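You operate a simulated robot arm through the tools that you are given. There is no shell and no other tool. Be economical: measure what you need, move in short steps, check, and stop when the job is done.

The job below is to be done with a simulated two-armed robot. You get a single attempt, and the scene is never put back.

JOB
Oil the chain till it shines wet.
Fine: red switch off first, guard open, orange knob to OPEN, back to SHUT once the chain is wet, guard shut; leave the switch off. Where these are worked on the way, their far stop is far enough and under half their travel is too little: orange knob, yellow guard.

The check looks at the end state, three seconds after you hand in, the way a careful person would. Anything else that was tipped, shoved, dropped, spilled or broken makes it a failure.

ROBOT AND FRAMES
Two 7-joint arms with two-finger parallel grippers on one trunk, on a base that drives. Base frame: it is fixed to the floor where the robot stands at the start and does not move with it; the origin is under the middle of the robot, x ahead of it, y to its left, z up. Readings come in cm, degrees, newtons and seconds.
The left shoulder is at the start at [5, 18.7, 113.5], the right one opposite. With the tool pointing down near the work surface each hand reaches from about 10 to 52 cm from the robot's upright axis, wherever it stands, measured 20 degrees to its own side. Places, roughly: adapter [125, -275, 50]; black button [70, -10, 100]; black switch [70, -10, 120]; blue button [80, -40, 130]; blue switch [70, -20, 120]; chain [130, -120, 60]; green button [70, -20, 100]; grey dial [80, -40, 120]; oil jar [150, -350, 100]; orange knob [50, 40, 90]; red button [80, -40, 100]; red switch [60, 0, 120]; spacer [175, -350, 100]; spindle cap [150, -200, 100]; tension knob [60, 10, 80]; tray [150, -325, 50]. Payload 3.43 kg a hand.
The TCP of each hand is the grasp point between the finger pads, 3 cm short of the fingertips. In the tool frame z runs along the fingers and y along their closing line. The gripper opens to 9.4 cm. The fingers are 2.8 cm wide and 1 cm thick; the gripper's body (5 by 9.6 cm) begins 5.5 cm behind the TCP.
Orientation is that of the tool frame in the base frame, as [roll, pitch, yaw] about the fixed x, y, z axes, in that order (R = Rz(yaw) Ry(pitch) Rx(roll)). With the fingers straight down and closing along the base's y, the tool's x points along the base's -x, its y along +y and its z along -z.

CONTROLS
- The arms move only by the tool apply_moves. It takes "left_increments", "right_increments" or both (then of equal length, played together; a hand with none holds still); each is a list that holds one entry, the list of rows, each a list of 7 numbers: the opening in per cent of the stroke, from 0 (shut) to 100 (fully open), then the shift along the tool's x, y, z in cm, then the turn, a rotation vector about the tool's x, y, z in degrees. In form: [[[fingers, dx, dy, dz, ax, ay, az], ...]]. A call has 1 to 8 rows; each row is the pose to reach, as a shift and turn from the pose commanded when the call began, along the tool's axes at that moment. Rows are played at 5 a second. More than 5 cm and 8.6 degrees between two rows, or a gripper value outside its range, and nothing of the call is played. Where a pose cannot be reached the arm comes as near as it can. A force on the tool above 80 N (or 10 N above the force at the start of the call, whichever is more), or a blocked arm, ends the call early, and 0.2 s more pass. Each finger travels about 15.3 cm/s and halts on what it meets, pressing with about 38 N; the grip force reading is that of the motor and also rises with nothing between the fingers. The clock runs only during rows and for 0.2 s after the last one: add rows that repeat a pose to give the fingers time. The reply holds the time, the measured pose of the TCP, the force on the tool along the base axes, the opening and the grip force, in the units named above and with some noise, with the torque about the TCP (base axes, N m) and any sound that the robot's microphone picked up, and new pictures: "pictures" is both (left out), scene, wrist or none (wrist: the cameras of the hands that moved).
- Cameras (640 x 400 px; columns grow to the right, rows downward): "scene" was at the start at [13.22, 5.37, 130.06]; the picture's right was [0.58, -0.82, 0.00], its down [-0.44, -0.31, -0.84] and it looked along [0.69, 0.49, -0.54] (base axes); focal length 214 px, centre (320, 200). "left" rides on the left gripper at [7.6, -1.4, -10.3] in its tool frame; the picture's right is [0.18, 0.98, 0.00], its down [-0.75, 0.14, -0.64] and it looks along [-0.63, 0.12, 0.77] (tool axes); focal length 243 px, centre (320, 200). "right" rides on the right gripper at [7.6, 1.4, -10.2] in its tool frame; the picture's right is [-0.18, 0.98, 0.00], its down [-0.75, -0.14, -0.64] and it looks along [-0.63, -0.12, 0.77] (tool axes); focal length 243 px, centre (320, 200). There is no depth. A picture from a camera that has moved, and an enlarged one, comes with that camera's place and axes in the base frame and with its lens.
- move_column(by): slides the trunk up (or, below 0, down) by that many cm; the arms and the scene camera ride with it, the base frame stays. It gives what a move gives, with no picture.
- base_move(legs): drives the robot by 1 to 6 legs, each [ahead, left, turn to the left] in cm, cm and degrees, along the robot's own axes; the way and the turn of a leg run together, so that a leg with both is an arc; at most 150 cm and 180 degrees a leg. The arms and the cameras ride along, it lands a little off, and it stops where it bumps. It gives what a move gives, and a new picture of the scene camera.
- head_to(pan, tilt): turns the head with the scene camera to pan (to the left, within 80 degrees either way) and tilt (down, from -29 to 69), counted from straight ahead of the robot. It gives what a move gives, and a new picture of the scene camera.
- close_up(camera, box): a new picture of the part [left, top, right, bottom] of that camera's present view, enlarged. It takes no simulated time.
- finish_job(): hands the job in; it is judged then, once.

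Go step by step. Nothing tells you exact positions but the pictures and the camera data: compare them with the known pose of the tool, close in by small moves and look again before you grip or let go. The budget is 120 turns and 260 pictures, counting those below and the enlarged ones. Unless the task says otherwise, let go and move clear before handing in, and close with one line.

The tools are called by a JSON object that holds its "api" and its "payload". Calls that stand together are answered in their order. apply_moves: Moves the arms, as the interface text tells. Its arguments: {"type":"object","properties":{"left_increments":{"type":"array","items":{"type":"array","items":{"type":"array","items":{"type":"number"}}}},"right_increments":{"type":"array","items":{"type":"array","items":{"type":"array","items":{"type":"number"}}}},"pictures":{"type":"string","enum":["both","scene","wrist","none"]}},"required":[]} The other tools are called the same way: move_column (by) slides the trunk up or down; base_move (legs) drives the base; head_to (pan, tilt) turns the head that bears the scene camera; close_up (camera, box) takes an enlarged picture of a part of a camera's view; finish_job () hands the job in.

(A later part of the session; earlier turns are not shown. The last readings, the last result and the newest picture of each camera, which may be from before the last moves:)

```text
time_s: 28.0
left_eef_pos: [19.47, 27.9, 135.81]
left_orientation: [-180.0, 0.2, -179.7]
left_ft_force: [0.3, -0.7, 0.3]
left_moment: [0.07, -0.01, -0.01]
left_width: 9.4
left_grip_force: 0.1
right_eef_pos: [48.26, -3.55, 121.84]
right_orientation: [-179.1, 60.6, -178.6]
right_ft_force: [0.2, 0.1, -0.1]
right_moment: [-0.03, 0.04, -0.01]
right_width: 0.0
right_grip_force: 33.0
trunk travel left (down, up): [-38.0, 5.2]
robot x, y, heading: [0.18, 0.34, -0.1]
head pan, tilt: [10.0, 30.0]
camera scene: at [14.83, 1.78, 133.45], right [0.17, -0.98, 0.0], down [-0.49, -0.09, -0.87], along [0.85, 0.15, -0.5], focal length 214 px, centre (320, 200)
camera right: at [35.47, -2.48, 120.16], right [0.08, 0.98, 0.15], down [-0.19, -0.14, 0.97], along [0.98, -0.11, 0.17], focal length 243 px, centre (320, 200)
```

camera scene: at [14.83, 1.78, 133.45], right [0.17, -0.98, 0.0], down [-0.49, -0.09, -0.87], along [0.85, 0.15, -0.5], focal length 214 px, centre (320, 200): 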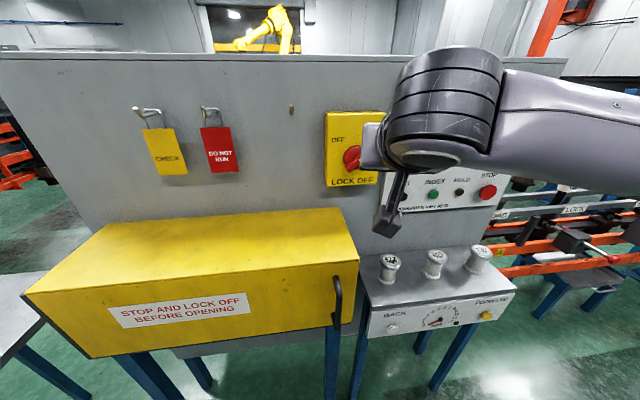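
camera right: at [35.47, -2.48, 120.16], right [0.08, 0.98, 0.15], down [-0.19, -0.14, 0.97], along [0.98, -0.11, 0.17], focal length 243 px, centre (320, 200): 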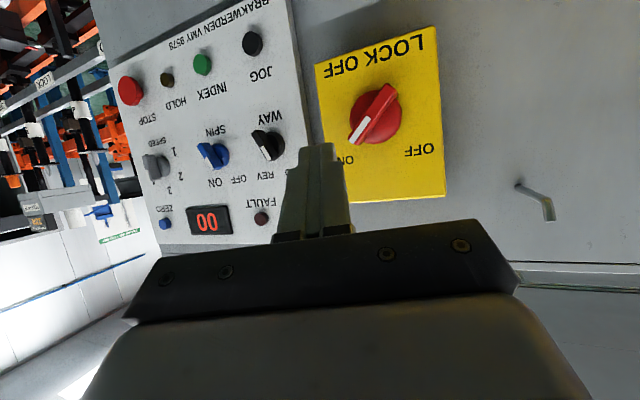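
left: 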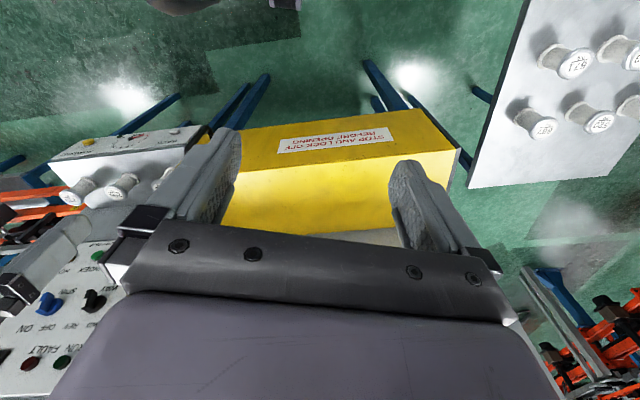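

The bar's tip is at about y −1.1, z 119, and the closed fingers are to its right. I'll advance so the fingertip is just right of the bar, short of the plate.

{"api": "apply_moves", "payload": {"right_increments": [[[0, -0.8, 0, 2.2, 0, 0, 0], [0, -1.5, 0, 4.4, 0, 0, 0], [0, -2.2, 0, 6.4, 0, 0, 0], [0, -2.9, -0.1, 8.2, 0, 0, 0], [0, -3.5, -0.1, 9.8, 0, 0, 0], [0, -3.5, -0.1, 9.8, 0, 0, 0]]], "pictures": "both"}}

```text
time_s: 29.4
left_eef_pos: [19.49, 28.0, 135.78]
left_orientation: [-179.9, 0.1, -179.9]
left_ft_force: [-0.4, -0.3, 0.1]
left_moment: [0.01, 0.01, -0.02]
left_width: 9.39
left_grip_force: 0.1
right_eef_pos: [58.31, -3.57, 120.31]
right_orientation: [-179.1, 60.4, -178.7]
right_ft_force: [-0.7, 0.6, 0.4]
right_moment: [0.02, 0.0, 0.02]
right_width: 0.01
right_grip_force: 33.1
trunk travel left (down, up): [-38.0, 5.2]
robot x, y, heading: [0.17, 0.15, 0.2]
head pan, tilt: [10.0, 30.0]
camera scene: at [14.78, 1.82, 133.45], right [0.17, -0.98, 0.0], down [-0.49, -0.09, -0.87], along [0.85, 0.15, -0.5], focal length 214 px, centre (320, 200)
camera right: at [45.58, -2.46, 118.72], right [0.08, 0.98, 0.15], down [-0.18, -0.14, 0.97], along [0.98, -0.11, 0.17], focal length 243 px, centre (320, 200)
```

scene: 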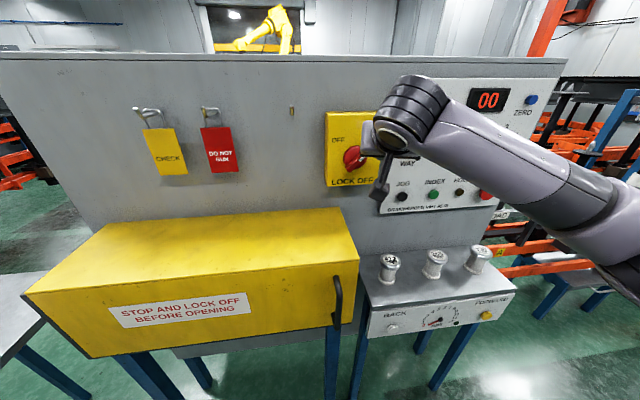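
right: 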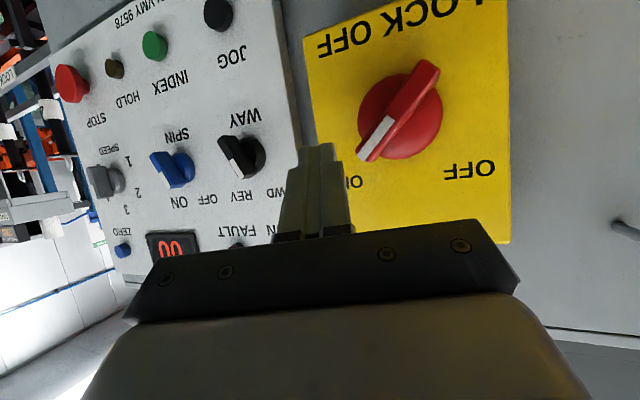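

Tip and bar are as expected. I'll push forward 0.8 cm and sweep the fingertip along an arc to the left over the top, turning the bar toward OFF.

{"api": "apply_moves", "payload": {"right_increments": [[[0, 0.3, 0, 1.09, 0, 0, 0], [0, 0.13, 2.1, 0.99, 0, 0, 0], [0, -0.74, 3.1, 0.5, 0, 0, 0], [0, -1.44, 4.2, 0.1, 0, 0, 0], [0, -1.44, 4.2, 0.1, 0, 0, 0]]], "pictures": "wrist"}}

```text
time_s: 30.6
left_eef_pos: [19.58, 27.84, 135.86]
left_orientation: [-179.9, 0.1, -179.9]
left_ft_force: [0.0, -0.3, 0.9]
left_moment: [0.02, -0.01, 0.0]
left_width: 9.4
left_grip_force: 0.1
right_eef_pos: [59.16, 0.79, 121.35]
right_orientation: [-179.2, 60.4, -178.7]
right_ft_force: [-0.2, -0.2, -0.4]
right_moment: [0.0, 0.03, -0.02]
right_width: 0.0
right_grip_force: 33.1
trunk travel left (down, up): [-38.0, 5.2]
robot x, y, heading: [0.2, 0.26, 0.2]
head pan, tilt: [10.0, 30.0]
camera right: at [46.45, 1.87, 119.71], right [0.08, 0.98, 0.15], down [-0.18, -0.14, 0.97], along [0.98, -0.11, 0.17], focal length 243 px, centre (320, 200)
```

right: 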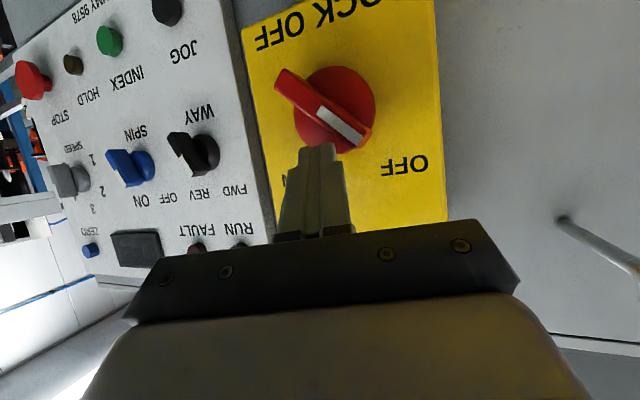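

The switch snapped to OFF and the display went dark. I'll retract the right hand along its axis and fold back.

{"api": "apply_moves", "payload": {"right_increments": [[[0, -0.5, 0, -2, 0, 0, 0], [0, -1, 0, -5, 0, 0, 0], [0, -1, 0, -8, 0, 0, 0], [0, -1, -1, -11, 0, 0, 0], [0, -1, -2, -12, 0, 7, 0], [0, -1, -3, -13, 0, 15, 0], [0, -1, -4, -14, 0, 23, 0], [0, -1, -5, -15, 0, 31, 0]]], "pictures": "none"}}

{"api": "head_to", "payload": {"pan": 30, "tilt": 40}}

```text
time_s: 32.4
left_eef_pos: [19.6, 27.96, 135.84]
left_orientation: [-179.9, 0.2, -179.9]
left_ft_force: [-0.1, 0.0, 0.0]
left_moment: [-0.01, -0.05, -0.05]
left_width: 9.41
left_grip_force: 0.1
right_eef_pos: [46.78, -4.22, 129.64]
right_orientation: [-179.7, 29.3, -179.5]
right_ft_force: [0.4, -0.4, 0.9]
right_moment: [-0.04, 0.01, 0.01]
right_width: 0.0
right_grip_force: 33.0
trunk travel left (down, up): [-38.0, 5.2]
robot x, y, heading: [0.01, 0.2, 0.0]
head pan, tilt: [10.0, 30.0]
```

```text
time_s: 33.2
left_eef_pos: [19.47, 27.91, 135.91]
left_orientation: [-179.9, 0.2, -179.9]
left_ft_force: [-0.8, 0.2, -0.8]
left_moment: [0.0, -0.02, 0.0]
left_width: 9.4
left_grip_force: 0.0
right_eef_pos: [46.67, -4.27, 129.53]
right_orientation: [-179.5, 29.4, -179.3]
right_ft_force: [0.5, 0.7, 0.0]
right_moment: [0.02, 0.02, -0.01]
right_width: 0.0
right_grip_force: 33.1
trunk travel left (down, up): [-38.0, 5.2]
robot x, y, heading: [-0.22, 0.11, 0.1]
head pan, tilt: [30.0, 40.0]
camera scene: at [13.25, 4.49, 131.92], right [0.5, -0.87, 0.0], down [-0.56, -0.32, -0.77], along [0.66, 0.38, -0.64], focal length 214 px, centre (320, 200)
```

scene: 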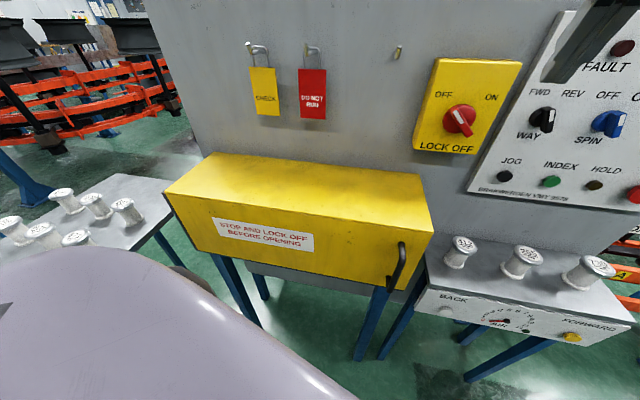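

The switch reads OFF. The cabinet face appears turned about 17°, the guard front running from about [49,−1] to [30,59]. I'll inspect the guard's edges and handle to find how it opens.

{"api": "close_up", "payload": {"camera": "scene", "box": [370, 190, 450, 300]}}

{"api": "close_up", "payload": {"camera": "scene", "box": [150, 140, 290, 270]}}

{"api": "close_up", "payload": {"camera": "left", "box": [180, 80, 480, 260]}}

```text
3.64 times, centred on (410, 245) of scene
camera zoom: at [13.25, 4.49, 131.92], right [0.5, -0.87, 0.0], down [-0.56, -0.32, -0.77], along [0.66, 0.38, -0.64], focal length 780 px, centre (-7, 36)
```

zoom: 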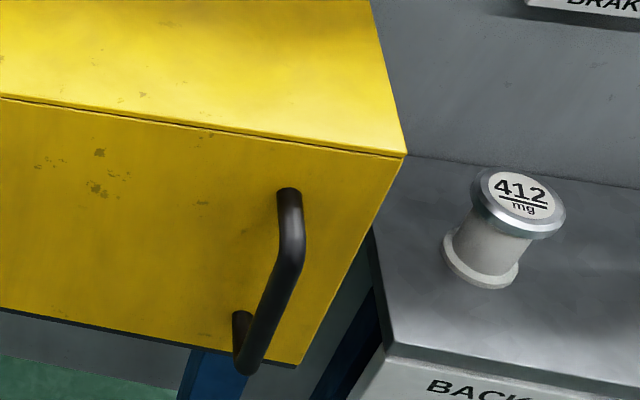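

```text
3.08 times, centred on (220, 205) of scene
camera zoom: at [13.25, 4.49, 131.92], right [0.5, -0.87, 0.0], down [-0.56, -0.32, -0.77], along [0.66, 0.38, -0.64], focal length 660 px, centre (628, 185)
```

zoom: 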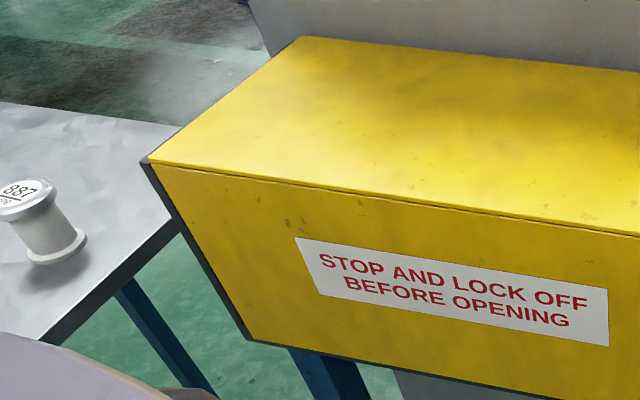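

```text
2.13 times, centred on (330, 170) of left
camera zoom: at [11.8, 26.55, 146.14], right [-0.19, 0.98, 0.0], down [0.75, 0.14, 0.64], along [0.63, 0.12, -0.77], focal length 518 px, centre (299, 264)
```

zoom: 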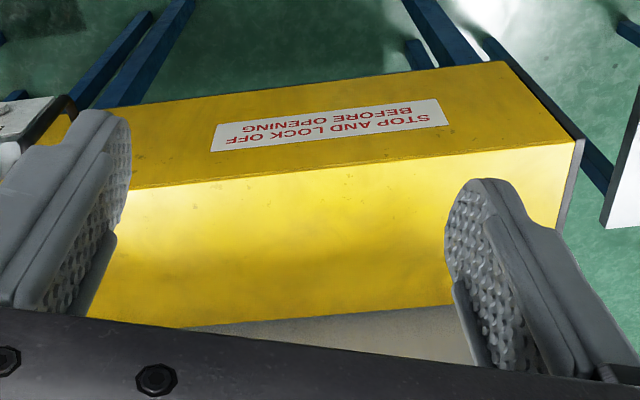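

The front panel looks like a separate door with its handle at the right end; how it moves I'll find out by a gentle pull. The handle rod is at about [46.2, 3.7], z 81–96. I'll draw the right hand back, centre it on the handle and lower the trunk.

{"api": "apply_moves", "payload": {"right_increments": [[[20, 2, 1.5, -1, 0, -2, 0], [40, 4, 3, -2, 0, -5, 0], [60, 6, 4.5, -3, 0, -8, 0], [60, 8, 6, -4, 0, -12, 0], [60, 9, 7.8, -4.4, 0, -16, 0], [60, 9, 7.8, -4.4, 0, -16, 0]]], "pictures": "none"}}

{"api": "move_column", "payload": {"by": -27}}

{"api": "head_to", "payload": {"pan": 10, "tilt": 45}}

{"api": "close_up", "payload": {"camera": "right", "box": [0, 0, 640, 400]}}

```text
time_s: 34.6
left_eef_pos: [19.52, 27.92, 135.86]
left_orientation: [-179.9, 0.2, -179.9]
left_ft_force: [0.4, -0.3, 0.5]
left_moment: [-0.01, -0.02, 0.01]
left_width: 9.38
left_grip_force: 0.0
right_eef_pos: [37.67, 2.61, 129.06]
right_orientation: [179.2, 44.5, 178.0]
right_ft_force: [0.4, 0.3, 0.4]
right_moment: [0.01, 0.05, 0.01]
right_width: 5.62
right_grip_force: 0.0
trunk travel left (down, up): [-38.0, 5.2]
robot x, y, heading: [0.17, -0.03, 0.1]
head pan, tilt: [30.0, 40.0]
```

```text
time_s: 37.3
left_eef_pos: [19.56, 27.96, 108.93]
left_orientation: [-179.9, 0.2, -179.9]
left_ft_force: [0.6, 0.3, 0.2]
left_moment: [0.05, 0.0, 0.02]
left_width: 9.39
left_grip_force: 0.1
right_eef_pos: [37.34, 2.65, 102.2]
right_orientation: [179.3, 44.6, 178.5]
right_ft_force: [-0.1, -0.2, 0.7]
right_moment: [-0.01, 0.0, 0.04]
right_width: 5.66
right_grip_force: 0.1
trunk travel left (down, up): [-11.0, 32.2]
robot x, y, heading: [-0.43, 0.07, 0.1]
head pan, tilt: [30.0, 40.0]
```

```text
time_s: 38.2
left_eef_pos: [19.48, 27.98, 108.94]
left_orientation: [-179.8, 0.1, -179.9]
left_ft_force: [0.0, 0.0, -0.3]
left_moment: [-0.01, -0.01, 0.0]
left_width: 9.42
left_grip_force: 0.0
right_eef_pos: [36.73, 3.57, 102.06]
right_orientation: [-179.3, 45.5, -178.9]
right_ft_force: [-0.2, -0.3, -0.4]
right_moment: [0.02, 0.02, -0.02]
right_width: 5.64
right_grip_force: 0.0
trunk travel left (down, up): [-11.0, 32.2]
robot x, y, heading: [-0.15, -0.16, 0.3]
head pan, tilt: [10.0, 45.0]
camera scene: at [13.89, 1.67, 104.19], right [0.18, -0.98, 0.0], down [-0.7, -0.12, -0.71], along [0.7, 0.12, -0.71], focal length 214 px, centre (320, 200)
```

scene: 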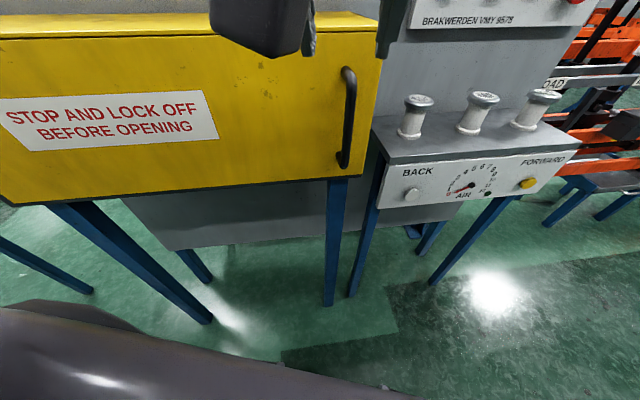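

```text
1.00 times, centred on (320, 200) of right (not enlarged: the box is as wide or as high as the picture)
camera zoom: at [23.82, 4.54, 103.63], right [0.12, 0.99, 0.12], down [0.07, -0.13, 0.99], along [0.99, -0.11, -0.09], focal length 243 px, centre (320, 200)
```

zoom: 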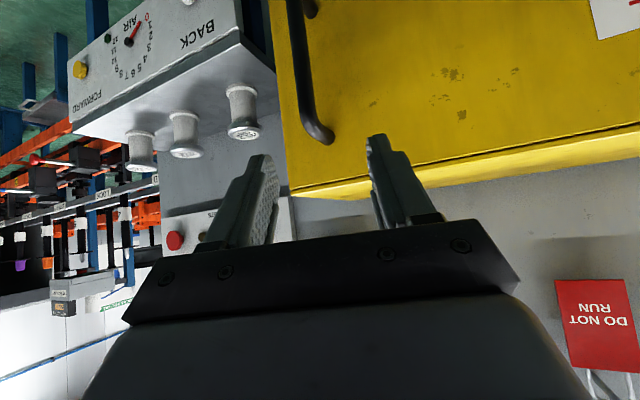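

Handle rod is confirmed at [46.3, 3.5], z 81.5–96, standing about 4 cm off the door. I'll approach it along the 45° tool axis, stopping short.

{"api": "apply_moves", "payload": {"right_increments": [[[60, 1, 0, 3, 0, 0, 0], [60, 2, 0, 6, 0, 0, 0], [60, 2.2, 0, 8.5, 0, 0, 0], [60, 2.2, 0, 10, 0, 0, 0], [60, 2.2, 0, 10, 0, 0, 0]]], "pictures": "both"}}

```text
time_s: 39.4
left_eef_pos: [19.61, 27.93, 108.9]
left_orientation: [-180.0, 0.0, -180.0]
left_ft_force: [0.5, -0.8, -0.4]
left_moment: [0.0, 0.04, 0.01]
left_width: 9.41
left_grip_force: 0.0
right_eef_pos: [42.28, 3.4, 93.27]
right_orientation: [-179.4, 45.3, -179.1]
right_ft_force: [0.7, 0.3, 0.6]
right_moment: [0.02, 0.0, 0.0]
right_width: 5.66
right_grip_force: 0.0
trunk travel left (down, up): [-11.0, 32.2]
robot x, y, heading: [-0.16, 0.16, 0.2]
head pan, tilt: [10.0, 45.0]
camera scene: at [13.9, 1.66, 104.19], right [0.17, -0.98, 0.0], down [-0.7, -0.12, -0.71], along [0.7, 0.12, -0.71], focal length 214 px, centre (320, 200)
camera right: at [29.42, 4.52, 94.97], right [0.12, 0.98, 0.12], down [0.07, -0.13, 0.99], along [0.99, -0.11, -0.09], focal length 243 px, centre (320, 200)
```

scene: 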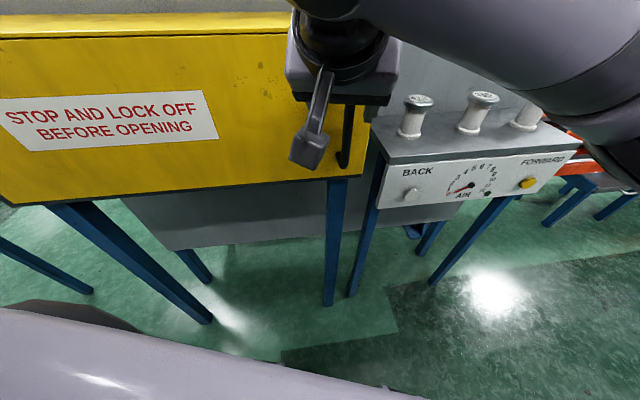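
right: 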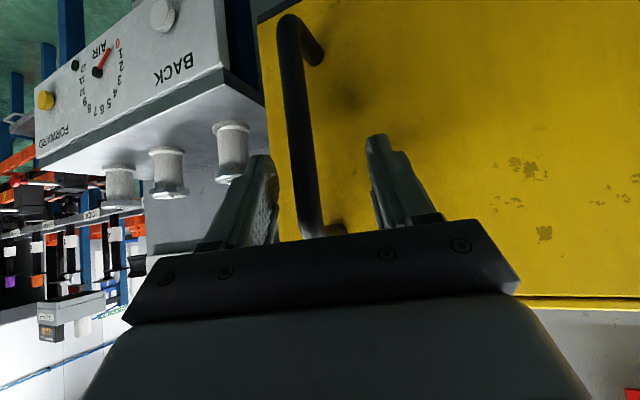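

The rod sits about 1.1 cm right of the fingers' midline. I'll shift and advance to straddle it.

{"api": "apply_moves", "payload": {"right_increments": [[[60, 0, -0.8, 1, 0, 0, 0], [60, 0, -1.1, 2.5, 0, 0, 0], [60, 0, -1.1, 4, 0, 0, 0], [60, 0, -1.1, 4.8, 0, 0, 0], [60, 0, -1.1, 4.8, 0, 0, 0]]], "pictures": "wrist"}}

```text
time_s: 40.0
left_eef_pos: [19.05, 27.84, 109.04]
left_orientation: [-179.9, 0.4, -179.9]
left_ft_force: [-0.7, 0.6, 0.3]
left_moment: [0.0, -0.04, -0.02]
left_width: 9.39
left_grip_force: 0.0
right_eef_pos: [42.6, 3.08, 92.91]
right_orientation: [179.0, 46.9, -177.6]
right_ft_force: [-31.7, -4.6, 20.9]
right_moment: [0.72, -0.25, 1.01]
right_width: 5.41
right_grip_force: 0.1
trunk travel left (down, up): [-11.0, 32.2]
robot x, y, heading: [-0.37, -0.23, -0.1]
head pan, tilt: [10.0, 45.0]
stopped in row 3 (right hand): the force on the tool passed its limit at 90 N (the readings are from after the stop); the commanded pose is now the measured one
camera right: at [29.71, 3.68, 94.25], right [0.07, 0.99, 0.15], down [0.05, -0.15, 0.99], along [1.0, -0.06, -0.06], focal length 243 px, centre (320, 200)
```

right: 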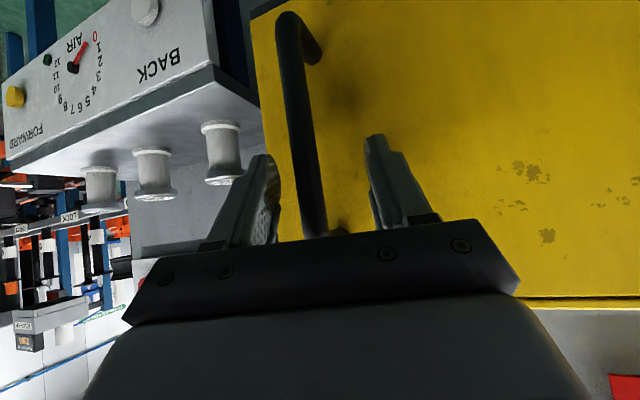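

Contact came earlier than expected. I'll back off a little and look closely at where the tips are relative to the handle and door.

{"api": "apply_moves", "payload": {"right_increments": [[[60, 0, 0, -1, 0, 0, 0], [60, 0, 0, -2, 0, 0, 0], [60, 0, 0, -2, 0, 0, 0], [60, 0, 0, -2, 0, 0, 0]]], "pictures": "wrist"}}

{"api": "close_up", "payload": {"camera": "scene", "box": [240, 30, 420, 200]}}

{"api": "close_up", "payload": {"camera": "right", "box": [210, 0, 450, 250]}}

```text
time_s: 41.0
left_eef_pos: [19.43, 27.93, 108.84]
left_orientation: [180.0, 0.1, -179.9]
left_ft_force: [-0.8, 0.0, -0.5]
left_moment: [0.02, 0.01, -0.01]
left_width: 9.41
left_grip_force: 0.0
right_eef_pos: [41.76, 2.95, 93.88]
right_orientation: [179.5, 46.2, -178.1]
right_ft_force: [0.8, -0.3, 0.1]
right_moment: [-0.02, 0.02, 0.0]
right_width: 5.63
right_grip_force: 0.0
trunk travel left (down, up): [-11.0, 32.2]
robot x, y, heading: [-0.22, 0.04, 0.1]
head pan, tilt: [10.0, 45.0]
camera right: at [28.98, 3.57, 95.29], right [0.09, 0.99, 0.14], down [0.06, -0.15, 0.99], along [0.99, -0.08, -0.08], focal length 243 px, centre (320, 200)
```

right: 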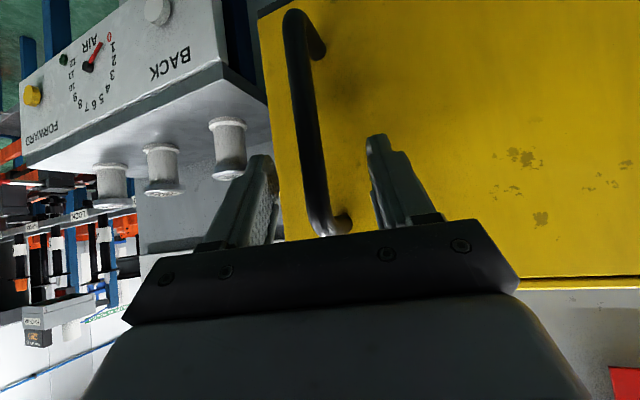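

```text
2.35 times, centred on (330, 115) of scene
camera zoom: at [13.8, 1.67, 104.19], right [0.18, -0.98, 0.0], down [-0.7, -0.12, -0.71], along [0.7, 0.12, -0.71], focal length 505 px, centre (296, 400)
```

zoom: 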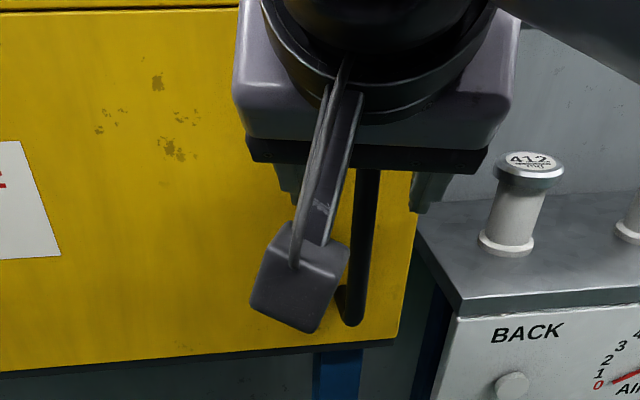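

```text
1.60 times, centred on (330, 125) of right
camera zoom: at [28.98, 3.57, 95.29], right [0.09, 0.99, 0.14], down [0.06, -0.15, 0.99], along [0.99, -0.08, -0.08], focal length 388 px, centre (304, 320)
```

zoom: 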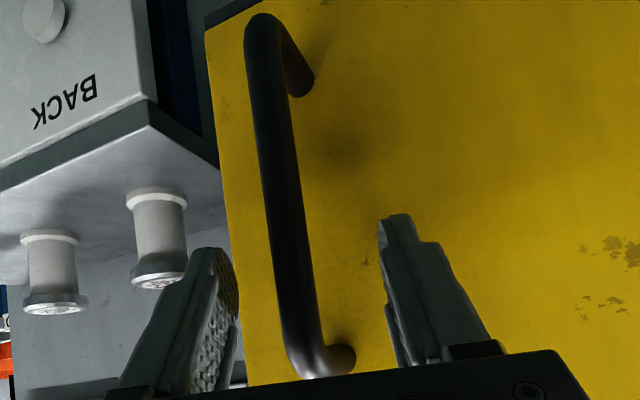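

Triangulating with the wrist views puts the rod at about [43.2, 2.0], so the left fingertip had touched the angled door; the rod is already between the tips. I'll centre in y and close the gripper here.

{"api": "apply_moves", "payload": {"right_increments": [[[60, 0, -0.4, 0, 0, 0, 0], [60, 0, -0.8, 0.5, 0, 0, 0], [30, 0, -0.8, 0.5, 0, 0, 0], [8, 0, -0.8, 0.5, 0, 0, 0], [0, 0, -0.8, 0.5, 0, 0, 0], [0, 0, -0.8, 0.5, 0, 0, 0]]], "pictures": "wrist"}}

```text
time_s: 42.4
left_eef_pos: [19.42, 28.21, 108.79]
left_orientation: [-179.9, 0.3, -179.8]
left_ft_force: [-1.0, 0.0, 0.3]
left_moment: [-0.01, 0.0, -0.05]
left_width: 9.38
left_grip_force: 0.1
right_eef_pos: [42.13, 2.59, 93.41]
right_orientation: [179.4, 46.2, -177.5]
right_ft_force: [-5.7, 26.2, 0.8]
right_moment: [-0.28, -0.04, 0.23]
right_width: 1.79
right_grip_force: 45.0
trunk travel left (down, up): [-11.0, 32.2]
robot x, y, heading: [-0.15, -0.04, 0.3]
head pan, tilt: [10.0, 45.0]
camera right: at [29.18, 3.15, 94.89], right [0.08, 0.99, 0.14], down [0.06, -0.15, 0.99], along [0.99, -0.07, -0.07], focal length 243 px, centre (320, 200)
```

right: 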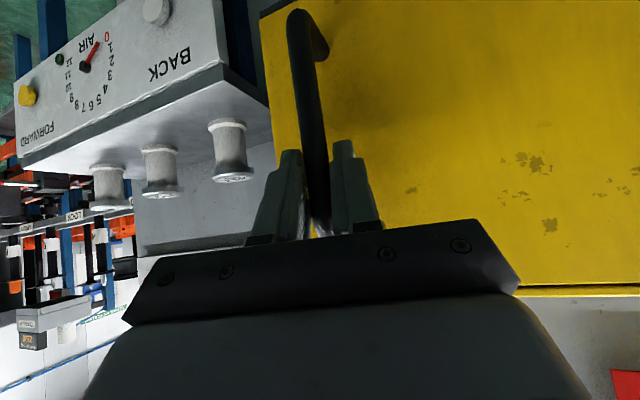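

The rod is gripped. I'll pull gently outward 3 cm to learn how the guard moves.

{"api": "apply_moves", "payload": {"right_increments": [[[0, 0.7, 0.4, -0.7, 0, 0, 0], [0, 1.4, 0.1, -1.4, 0, 0, 0], [0, 2.0, -0.2, -2.1, 0, 0, 0], [0, 2.0, -0.2, -2.1, 0, 0, 0]]], "pictures": "both"}}

```text
time_s: 43.4
left_eef_pos: [19.36, 28.06, 108.92]
left_orientation: [-179.9, 0.2, -179.9]
left_ft_force: [-0.1, 0.3, -0.1]
left_moment: [-0.03, 0.01, 0.0]
left_width: 9.35
left_grip_force: 0.0
right_eef_pos: [39.27, 2.01, 93.43]
right_orientation: [179.4, 46.4, -178.1]
right_ft_force: [-1.5, 12.6, 9.5]
right_moment: [-0.06, -0.22, 0.01]
right_width: 1.81
right_grip_force: 45.1
trunk travel left (down, up): [-11.0, 32.2]
robot x, y, heading: [0.03, -0.09, 0.1]
head pan, tilt: [10.0, 45.0]
camera scene: at [13.73, 1.77, 104.21], right [0.18, -0.98, 0.0], down [-0.7, -0.13, -0.71], along [0.7, 0.12, -0.71], focal length 214 px, centre (320, 200)
camera right: at [26.45, 2.65, 94.86], right [0.09, 0.99, 0.14], down [0.06, -0.15, 0.99], along [0.99, -0.08, -0.07], focal length 243 px, centre (320, 200)
```

scene: 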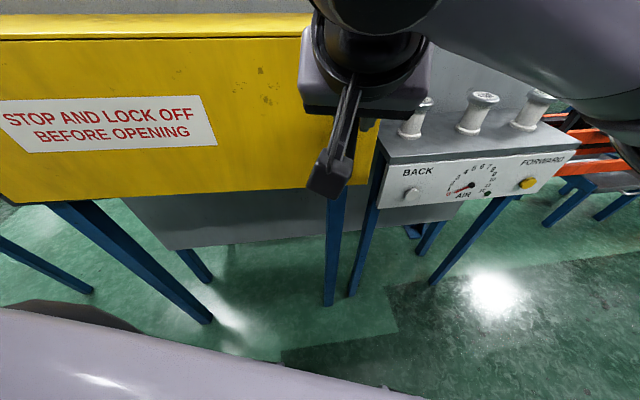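
right: 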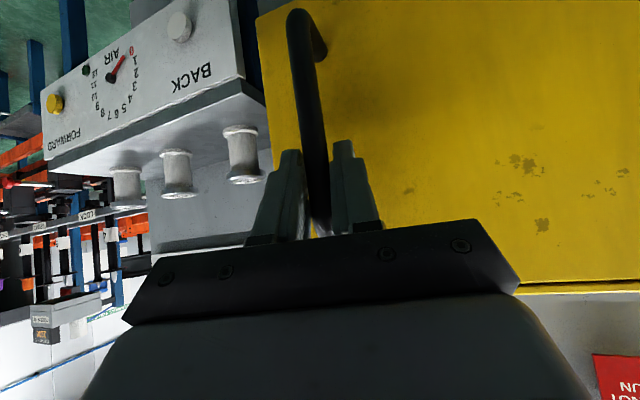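

The guard yields. A close look will tell whether it swings on the left end or on the top edge.

{"api": "close_up", "payload": {"camera": "scene", "box": [0, 0, 420, 240]}}

{"api": "close_up", "payload": {"camera": "left", "box": [0, 0, 640, 400]}}

```text
1.52 times, centred on (210, 120) of scene
camera zoom: at [13.73, 1.77, 104.21], right [0.18, -0.98, 0.0], down [-0.7, -0.13, -0.71], along [0.7, 0.12, -0.71], focal length 327 px, centre (488, 322)
```

zoom: 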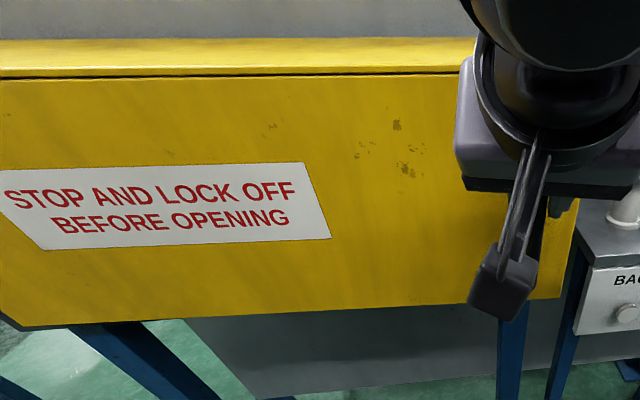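

```text
1.00 times, centred on (320, 200) of left (not enlarged: the box is as wide or as high as the picture)
camera zoom: at [11.61, 26.69, 119.13], right [-0.19, 0.98, 0.0], down [0.75, 0.14, 0.64], along [0.63, 0.12, -0.76], focal length 243 px, centre (320, 200)
```

zoom: 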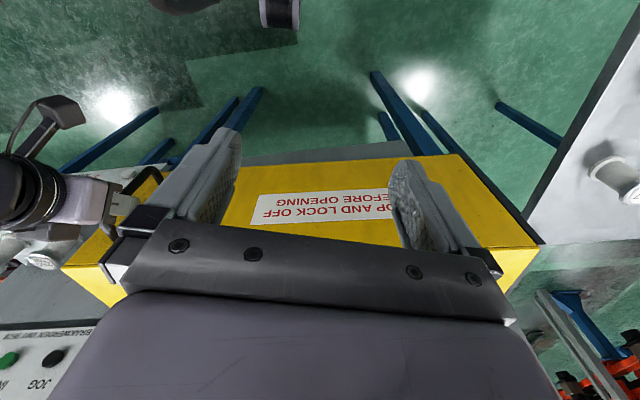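

The gap at the top grows toward the right, so the guard is a door hinged at its left end (near [31, 60]), about 59 cm radius, and it will sweep where I stand. I'll hold the handle and back the base along the arc; first a short leg to feel the forces.

{"api": "base_move", "payload": {"legs": [[-6, 0, 0]]}}

```text
time_s: 44.4
left_eef_pos: [13.5, 27.62, 108.96]
left_orientation: [179.9, 0.2, -179.9]
left_ft_force: [0.1, 0.1, -0.2]
left_moment: [-0.01, 0.0, 0.02]
left_width: 9.4
left_grip_force: 0.0
right_eef_pos: [33.51, 1.16, 93.34]
right_orientation: [179.6, 46.4, -178.8]
right_ft_force: [2.9, -35.6, 12.5]
right_moment: [0.39, -0.12, -0.18]
right_width: 1.78
right_grip_force: 44.7
trunk travel left (down, up): [-11.0, 32.2]
robot x, y, heading: [-6.16, -0.1, -0.1]
head pan, tilt: [10.0, 45.0]
camera scene: at [7.82, 1.33, 104.21], right [0.17, -0.98, 0.0], down [-0.7, -0.12, -0.71], along [0.7, 0.13, -0.71], focal length 214 px, centre (320, 200)
```

scene: 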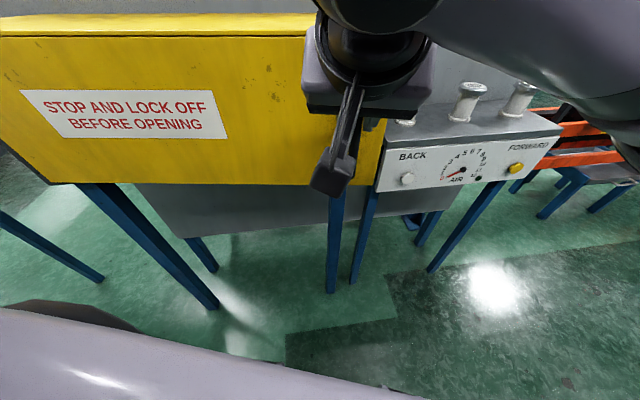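

It follows; the sideways force says the arc runs more to the right. Next short leg with some right component.

{"api": "base_move", "payload": {"legs": [[-5, -2, 0]]}}

```text
time_s: 45.3
left_eef_pos: [8.52, 26.57, 108.66]
left_orientation: [-179.5, 0.0, -179.9]
left_ft_force: [0.2, -0.3, 0.0]
left_moment: [-0.01, 0.02, -0.02]
left_width: 9.39
left_grip_force: 0.1
right_eef_pos: [28.25, 0.98, 93.38]
right_orientation: [179.1, 46.5, -177.2]
right_ft_force: [-0.1, 69.2, 8.9]
right_moment: [-0.7, 0.24, 0.37]
right_width: 1.81
right_grip_force: 45.0
trunk travel left (down, up): [-11.0, 32.2]
robot x, y, heading: [-11.31, -2.44, 0.1]
head pan, tilt: [10.0, 45.0]
camera scene: at [2.83, 0.26, 104.19], right [0.18, -0.98, 0.01], down [-0.7, -0.13, -0.71], along [0.7, 0.12, -0.71], focal length 214 px, centre (320, 200)
```

scene: 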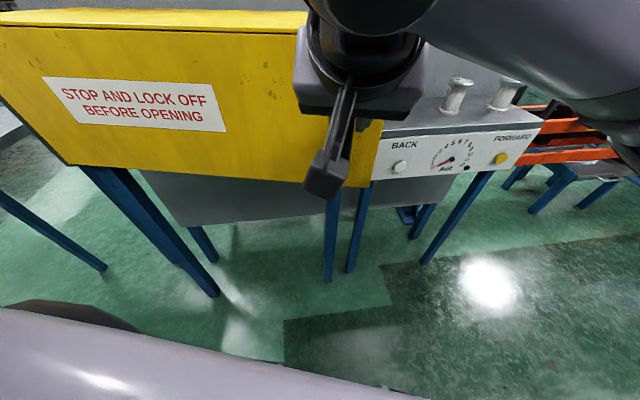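

The sideways force flips sign, which fits a hinge near [27.5, 58] with radius 57. I'll relax sideways and continue along that arc.

{"api": "base_move", "payload": {"legs": [[-3, 1.3, 0], [-8, 1, 0]]}}

```text
time_s: 46.8
left_eef_pos: [-2.34, 28.01, 108.96]
left_orientation: [179.8, 0.1, -179.9]
left_ft_force: [0.1, 0.0, 0.4]
left_moment: [0.01, -0.05, 0.03]
left_width: 9.4
left_grip_force: 0.2
right_eef_pos: [17.41, 1.85, 93.34]
right_orientation: [178.9, 46.4, -178.2]
right_ft_force: [-7.7, -41.8, -4.8]
right_moment: [0.37, 0.2, -0.19]
right_width: 1.78
right_grip_force: 45.1
trunk travel left (down, up): [-11.0, 32.2]
robot x, y, heading: [-22.01, 0.33, 0.1]
head pan, tilt: [10.0, 45.0]
camera scene: at [-8.0, 1.6, 104.2], right [0.18, -0.98, 0.0], down [-0.7, -0.12, -0.71], along [0.7, 0.13, -0.71], focal length 214 px, centre (320, 200)
```

scene: 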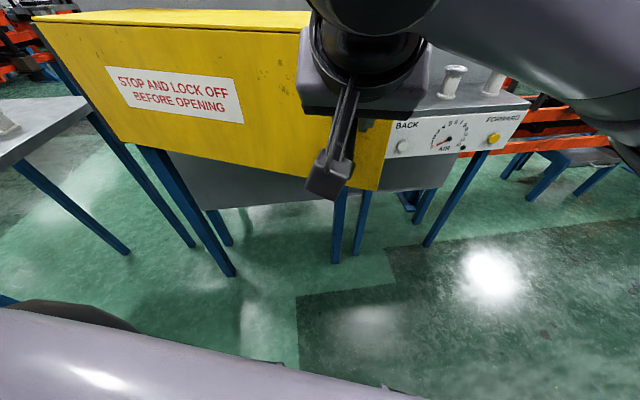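

Tracking well. Continuing along the arc to about 45° open.

{"api": "base_move", "payload": {"legs": [[-10.5, 1.4, 0], [-9, 4.2, 0]]}}

```text
time_s: 48.8
left_eef_pos: [-21.84, 34.31, 108.56]
left_orientation: [-179.6, -0.1, -179.9]
left_ft_force: [-1.2, -0.3, -0.3]
left_moment: [-0.02, -0.04, -0.05]
left_width: 9.38
left_grip_force: 0.0
right_eef_pos: [-1.94, 8.67, 93.22]
right_orientation: [178.5, 46.4, -177.5]
right_ft_force: [33.3, 56.6, -3.5]
right_moment: [-0.04, -0.5, 0.99]
right_width: 1.38
right_grip_force: 45.0
trunk travel left (down, up): [-11.0, 32.2]
robot x, y, heading: [-41.71, 6.14, 0.1]
head pan, tilt: [10.0, 45.0]
camera scene: at [-27.37, 7.93, 104.12], right [0.18, -0.98, 0.01], down [-0.7, -0.13, -0.7], along [0.69, 0.12, -0.71], focal length 214 px, centre (320, 200)
```

scene: 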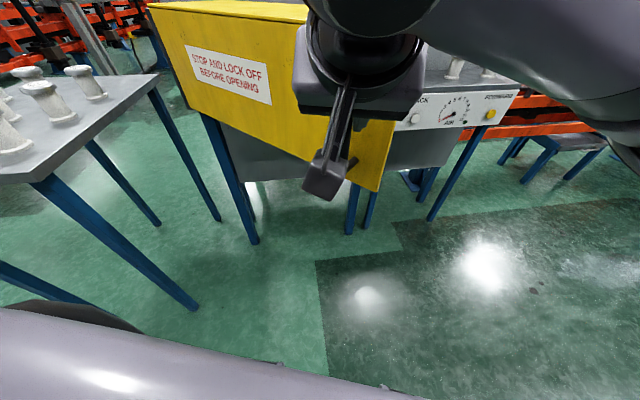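

The grip has slipped a little toward the tips at about 46° open. The left-hand table is clear of the door's path. I'll open the fingers, look, and re-seat the grip.

{"api": "apply_moves", "payload": {"right_increments": [[[20, 0, 0, 0, 0, 0, 0], [45, 0, 0, 0, 0, 0, 0], [45, 0, 0, 0, 0, 0, 0]]], "pictures": "wrist"}}

```text
time_s: 49.6
left_eef_pos: [-21.99, 33.84, 108.93]
left_orientation: [-179.9, 0.1, -179.9]
left_ft_force: [0.1, 1.4, 0.8]
left_moment: [-0.02, 0.03, -0.02]
left_width: 9.4
left_grip_force: 0.0
right_eef_pos: [-2.21, 8.33, 93.28]
right_orientation: [178.0, 46.6, -177.8]
right_ft_force: [-0.9, 0.3, -0.3]
right_moment: [0.01, 0.02, -0.03]
right_width: 4.22
right_grip_force: 0.0
trunk travel left (down, up): [-11.0, 32.2]
robot x, y, heading: [-41.84, 5.51, 0.2]
head pan, tilt: [10.0, 45.0]
camera right: at [-15.05, 8.71, 94.81], right [0.07, 0.99, 0.16], down [0.06, -0.16, 0.98], along [1.0, -0.05, -0.07], focal length 243 px, centre (320, 200)
```

right: 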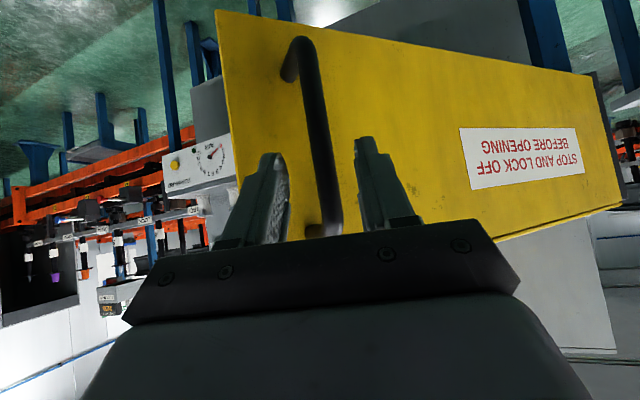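

{"api": "apply_moves", "payload": {"right_increments": [[[45, 0, 0.3, 0.7, 0, 0, 0], [45, 0, 0.3, 1.4, 0, 0, 0], [20, 0, 0.3, 1.4, 0, 0, 0], [0, 0, 0.3, 1.4, 0, 0, 0], [0, 0, 0.3, 1.4, 0, 0, 0]]], "pictures": "wrist"}}

```text
time_s: 50.8
left_eef_pos: [-22.03, 33.71, 108.93]
left_orientation: [-179.9, 0.1, -179.7]
left_ft_force: [-0.3, -0.2, 0.7]
left_moment: [-0.02, -0.01, 0.02]
left_width: 9.41
left_grip_force: 0.0
right_eef_pos: [-1.15, 8.53, 92.4]
right_orientation: [178.3, 46.6, -177.7]
right_ft_force: [-2.5, -7.0, 1.2]
right_moment: [-1.78, 0.28, -0.15]
right_width: 1.38
right_grip_force: 44.8
trunk travel left (down, up): [-11.0, 32.2]
robot x, y, heading: [-41.53, 5.54, 0.1]
head pan, tilt: [10.0, 45.0]
camera right: at [-13.99, 9.0, 93.8], right [0.07, 0.99, 0.15], down [0.06, -0.16, 0.99], along [1.0, -0.06, -0.07], focal length 243 px, centre (320, 200)
```

right: 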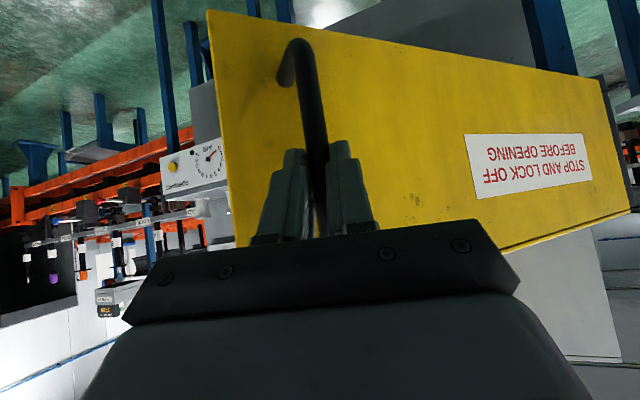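

{"api": "base_move", "payload": {"legs": [[-4.7, 2.8, 0], [-4.3, 3.6, 0]]}}

```text
time_s: 52.3
left_eef_pos: [-30.94, 40.1, 108.94]
left_orientation: [-179.9, 0.1, -179.9]
left_ft_force: [-0.4, 0.5, -0.6]
left_moment: [0.0, -0.01, 0.0]
left_width: 9.42
left_grip_force: 0.2
right_eef_pos: [-10.17, 15.15, 92.33]
right_orientation: [178.0, 46.6, -177.8]
right_ft_force: [-6.4, -6.4, -4.3]
right_moment: [-1.53, -0.3, 0.01]
right_width: 1.42
right_grip_force: 45.0
trunk travel left (down, up): [-11.0, 32.2]
robot x, y, heading: [-50.66, 12.42, 0.2]
head pan, tilt: [10.0, 45.0]
camera scene: at [-36.63, 13.89, 104.19], right [0.18, -0.98, 0.0], down [-0.7, -0.12, -0.71], along [0.7, 0.12, -0.71], focal length 214 px, centre (320, 200)
```

scene: 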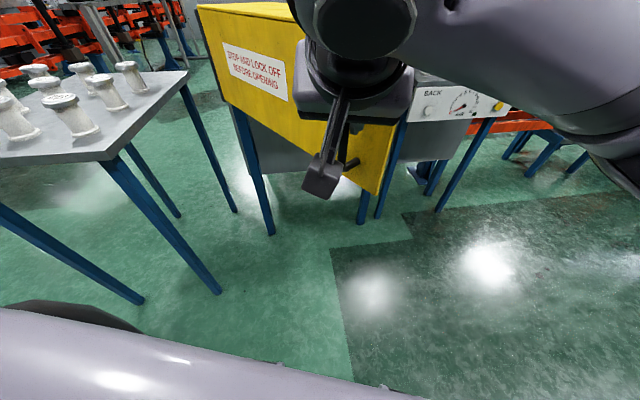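

Very smooth now, forces low. Continuing the arc to about 76° open.

{"api": "base_move", "payload": {"legs": [[-3.7, 3.4, 0], [-3.4, 3.7, 0], [-3.0, 3.9, 0], [-2.7, 4.2, 0]]}}

```text
time_s: 55.2
left_eef_pos: [-43.35, 55.48, 108.78]
left_orientation: [-179.8, 0.0, 180.0]
left_ft_force: [0.0, 0.5, -0.4]
left_moment: [0.01, 0.01, -0.02]
left_width: 9.41
left_grip_force: 0.1
right_eef_pos: [-22.52, 30.47, 92.36]
right_orientation: [178.0, 46.6, -177.9]
right_ft_force: [27.8, 15.0, 8.6]
right_moment: [-1.05, 0.07, 0.22]
right_width: 1.4
right_grip_force: 44.6
trunk travel left (down, up): [-11.0, 32.2]
robot x, y, heading: [-63.41, 27.31, -0.2]
head pan, tilt: [10.0, 45.0]
camera scene: at [-49.09, 29.27, 104.16], right [0.18, -0.98, 0.0], down [-0.7, -0.13, -0.71], along [0.69, 0.12, -0.71], focal length 214 px, centre (320, 200)
```

scene: 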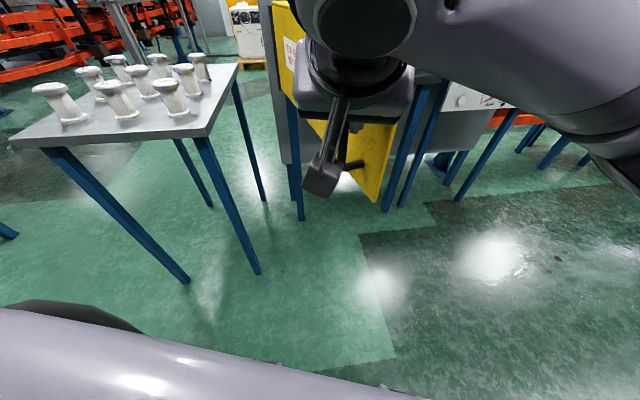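

{"api": "base_move", "payload": {"legs": [[-1.8, 4.5, 0], [-1.7, 4.6, 0], [-1.4, 4.7, 0]]}}

```text
time_s: 57.6
left_eef_pos: [-48.56, 69.03, 108.85]
left_orientation: [-179.9, 0.1, 180.0]
left_ft_force: [0.1, -0.4, 0.0]
left_moment: [-0.03, -0.02, -0.02]
left_width: 9.4
left_grip_force: 0.1
right_eef_pos: [-27.61, 43.94, 92.39]
right_orientation: [178.0, 46.5, -177.9]
right_ft_force: [-5.2, -0.8, -13.2]
right_moment: [-1.36, 0.39, 0.06]
right_width: 1.39
right_grip_force: 44.8
trunk travel left (down, up): [-11.0, 32.2]
robot x, y, heading: [-68.18, 41.05, 0.1]
head pan, tilt: [10.0, 45.0]
camera scene: at [-54.16, 42.74, 104.18], right [0.17, -0.98, 0.0], down [-0.7, -0.12, -0.71], along [0.7, 0.12, -0.71], focal length 214 px, centre (320, 200)
```

scene: 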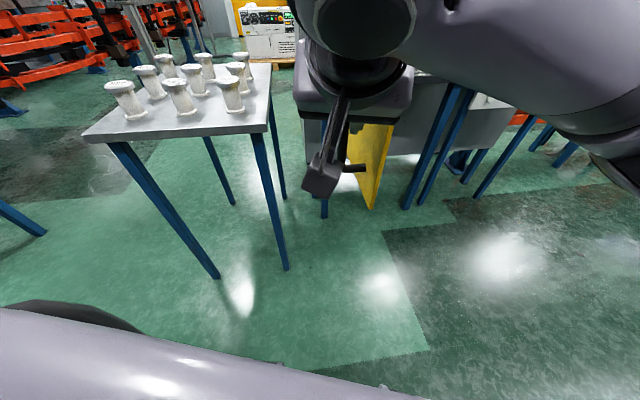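

About 92° open with no stop met. Ten degrees more gives working room.

{"api": "base_move", "payload": {"legs": [[-1.0, 4.8, 0], [-0.6, 4.9, 0]]}}

```text
time_s: 58.6
left_eef_pos: [-48.95, 71.45, 108.82]
left_orientation: [-179.9, 0.1, 179.9]
left_ft_force: [0.7, 0.5, 0.8]
left_moment: [0.01, -0.01, 0.01]
left_width: 9.4
left_grip_force: 0.0
right_eef_pos: [-28.01, 45.89, 92.34]
right_orientation: [178.8, 46.8, -178.2]
right_ft_force: [-0.5, -0.2, 2.8]
right_moment: [-0.5, 0.29, 0.0]
right_width: 1.34
right_grip_force: 45.2
trunk travel left (down, up): [-11.0, 32.2]
robot x, y, heading: [-68.36, 43.68, 0.0]
head pan, tilt: [10.0, 45.0]
stopped in leg 1: the robot was blocked; the commanded pose is now the measured one
camera scene: at [-54.71, 45.15, 104.2], right [0.17, -0.98, 0.0], down [-0.7, -0.12, -0.71], along [0.7, 0.12, -0.71], focal length 214 px, centre (320, 200)
```

scene: 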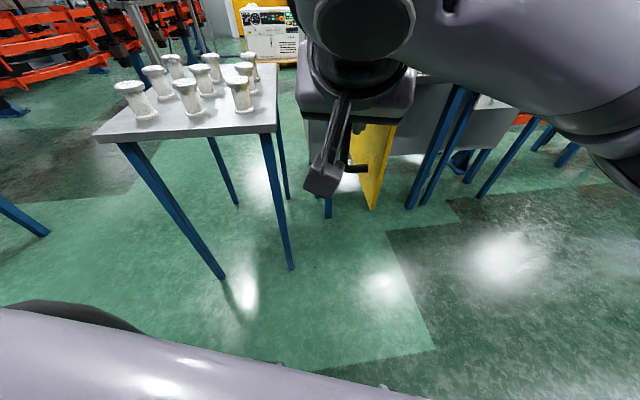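

The guard reached its far stop. I'll release the handle and back away from it.

{"api": "apply_moves", "payload": {"right_increments": [[[25, 0, 0, 0, 0, 0, 0], [50, 0, 0, 0, 0, 0, 0], [50, 0, 0, -2, 0, 0, 0], [50, 0, 0, -5, 0, 0, 0], [50, 0, 0, -8, 0, 0, 0], [50, 0, 0, -10, 0, 0, 0]]], "pictures": "wrist"}}

{"api": "base_move", "payload": {"legs": [[-10, 0, 0], [0, -55, 0]]}}

{"api": "head_to", "payload": {"pan": 25, "tilt": 20}}

```text
time_s: 60.0
left_eef_pos: [-49.04, 71.45, 108.97]
left_orientation: [-180.0, 0.1, 179.8]
left_ft_force: [-0.1, -0.3, -1.2]
left_moment: [-0.01, -0.02, -0.01]
left_width: 9.38
left_grip_force: 0.1
right_eef_pos: [-33.74, 45.16, 98.6]
right_orientation: [177.8, 43.9, 177.3]
right_ft_force: [0.0, 0.1, 0.0]
right_moment: [0.02, -0.03, -0.01]
right_width: 4.7
right_grip_force: 0.0
trunk travel left (down, up): [-11.0, 32.2]
robot x, y, heading: [-68.77, 43.19, 0.2]
head pan, tilt: [10.0, 45.0]
camera right: at [-46.37, 46.55, 100.69], right [0.15, 0.98, 0.16], down [0.09, -0.17, 0.98], along [0.98, -0.13, -0.12], focal length 243 px, centre (320, 200)
```

right: 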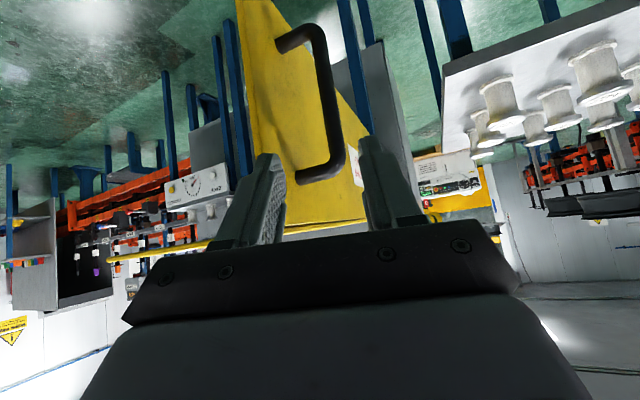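

```text
time_s: 66.0
left_eef_pos: [-59.16, 17.5, 108.8]
left_orientation: [-179.9, 0.1, -179.5]
left_ft_force: [-0.7, -0.3, 0.0]
left_moment: [0.0, 0.03, 0.04]
left_width: 9.42
left_grip_force: 0.0
right_eef_pos: [-43.98, -8.59, 98.59]
right_orientation: [178.4, 44.7, 179.3]
right_ft_force: [0.1, 0.2, 0.6]
right_moment: [-0.02, 0.0, 0.01]
right_width: 4.7
right_grip_force: 0.0
trunk travel left (down, up): [-11.0, 32.2]
robot x, y, heading: [-78.36, -10.64, 0.6]
head pan, tilt: [10.0, 45.0]
camera scene: at [-63.66, -8.73, 106.6], right [0.18, -0.98, 0.0], down [-0.48, -0.09, -0.87], along [0.86, 0.16, -0.49], focal length 214 px, centre (320, 200)
```

scene: 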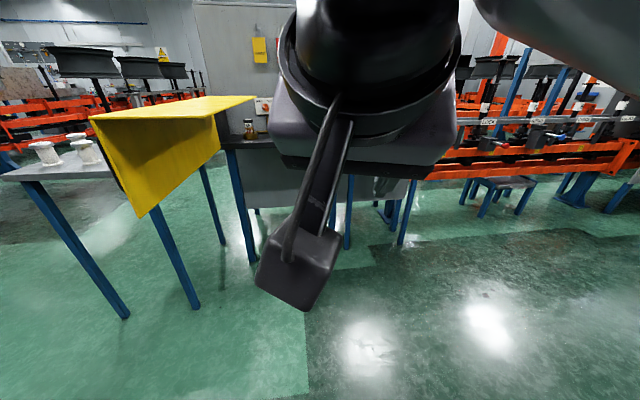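

```text
time_s: 66.9
left_eef_pos: [-59.05, 17.39, 108.77]
left_orientation: [-179.9, 0.1, -179.5]
left_ft_force: [-0.1, -0.5, 0.3]
left_moment: [-0.01, 0.01, -0.05]
left_width: 9.41
left_grip_force: 0.1
right_eef_pos: [-43.91, -8.49, 98.66]
right_orientation: [178.3, 44.9, 179.3]
right_ft_force: [-0.2, -0.5, 0.2]
right_moment: [-0.01, 0.01, 0.02]
right_width: 4.69
right_grip_force: 0.1
trunk travel left (down, up): [-11.0, 32.2]
robot x, y, heading: [-78.57, -10.53, 0.6]
head pan, tilt: [25.0, 20.0]
camera scene: at [-64.19, -6.35, 108.05], right [0.43, -0.9, 0.0], down [-0.31, -0.15, -0.94], along [0.85, 0.4, -0.34], focal length 214 px, centre (320, 200)
```

scene: 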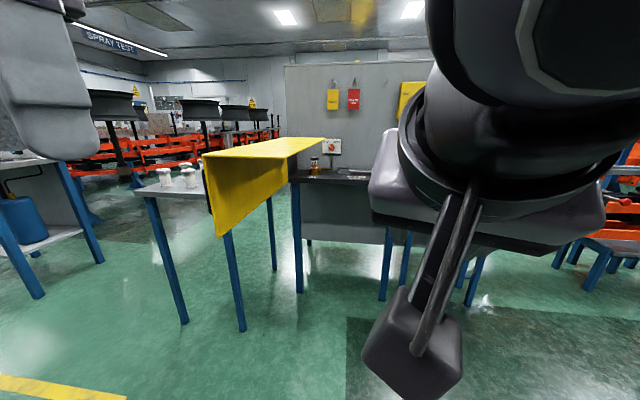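

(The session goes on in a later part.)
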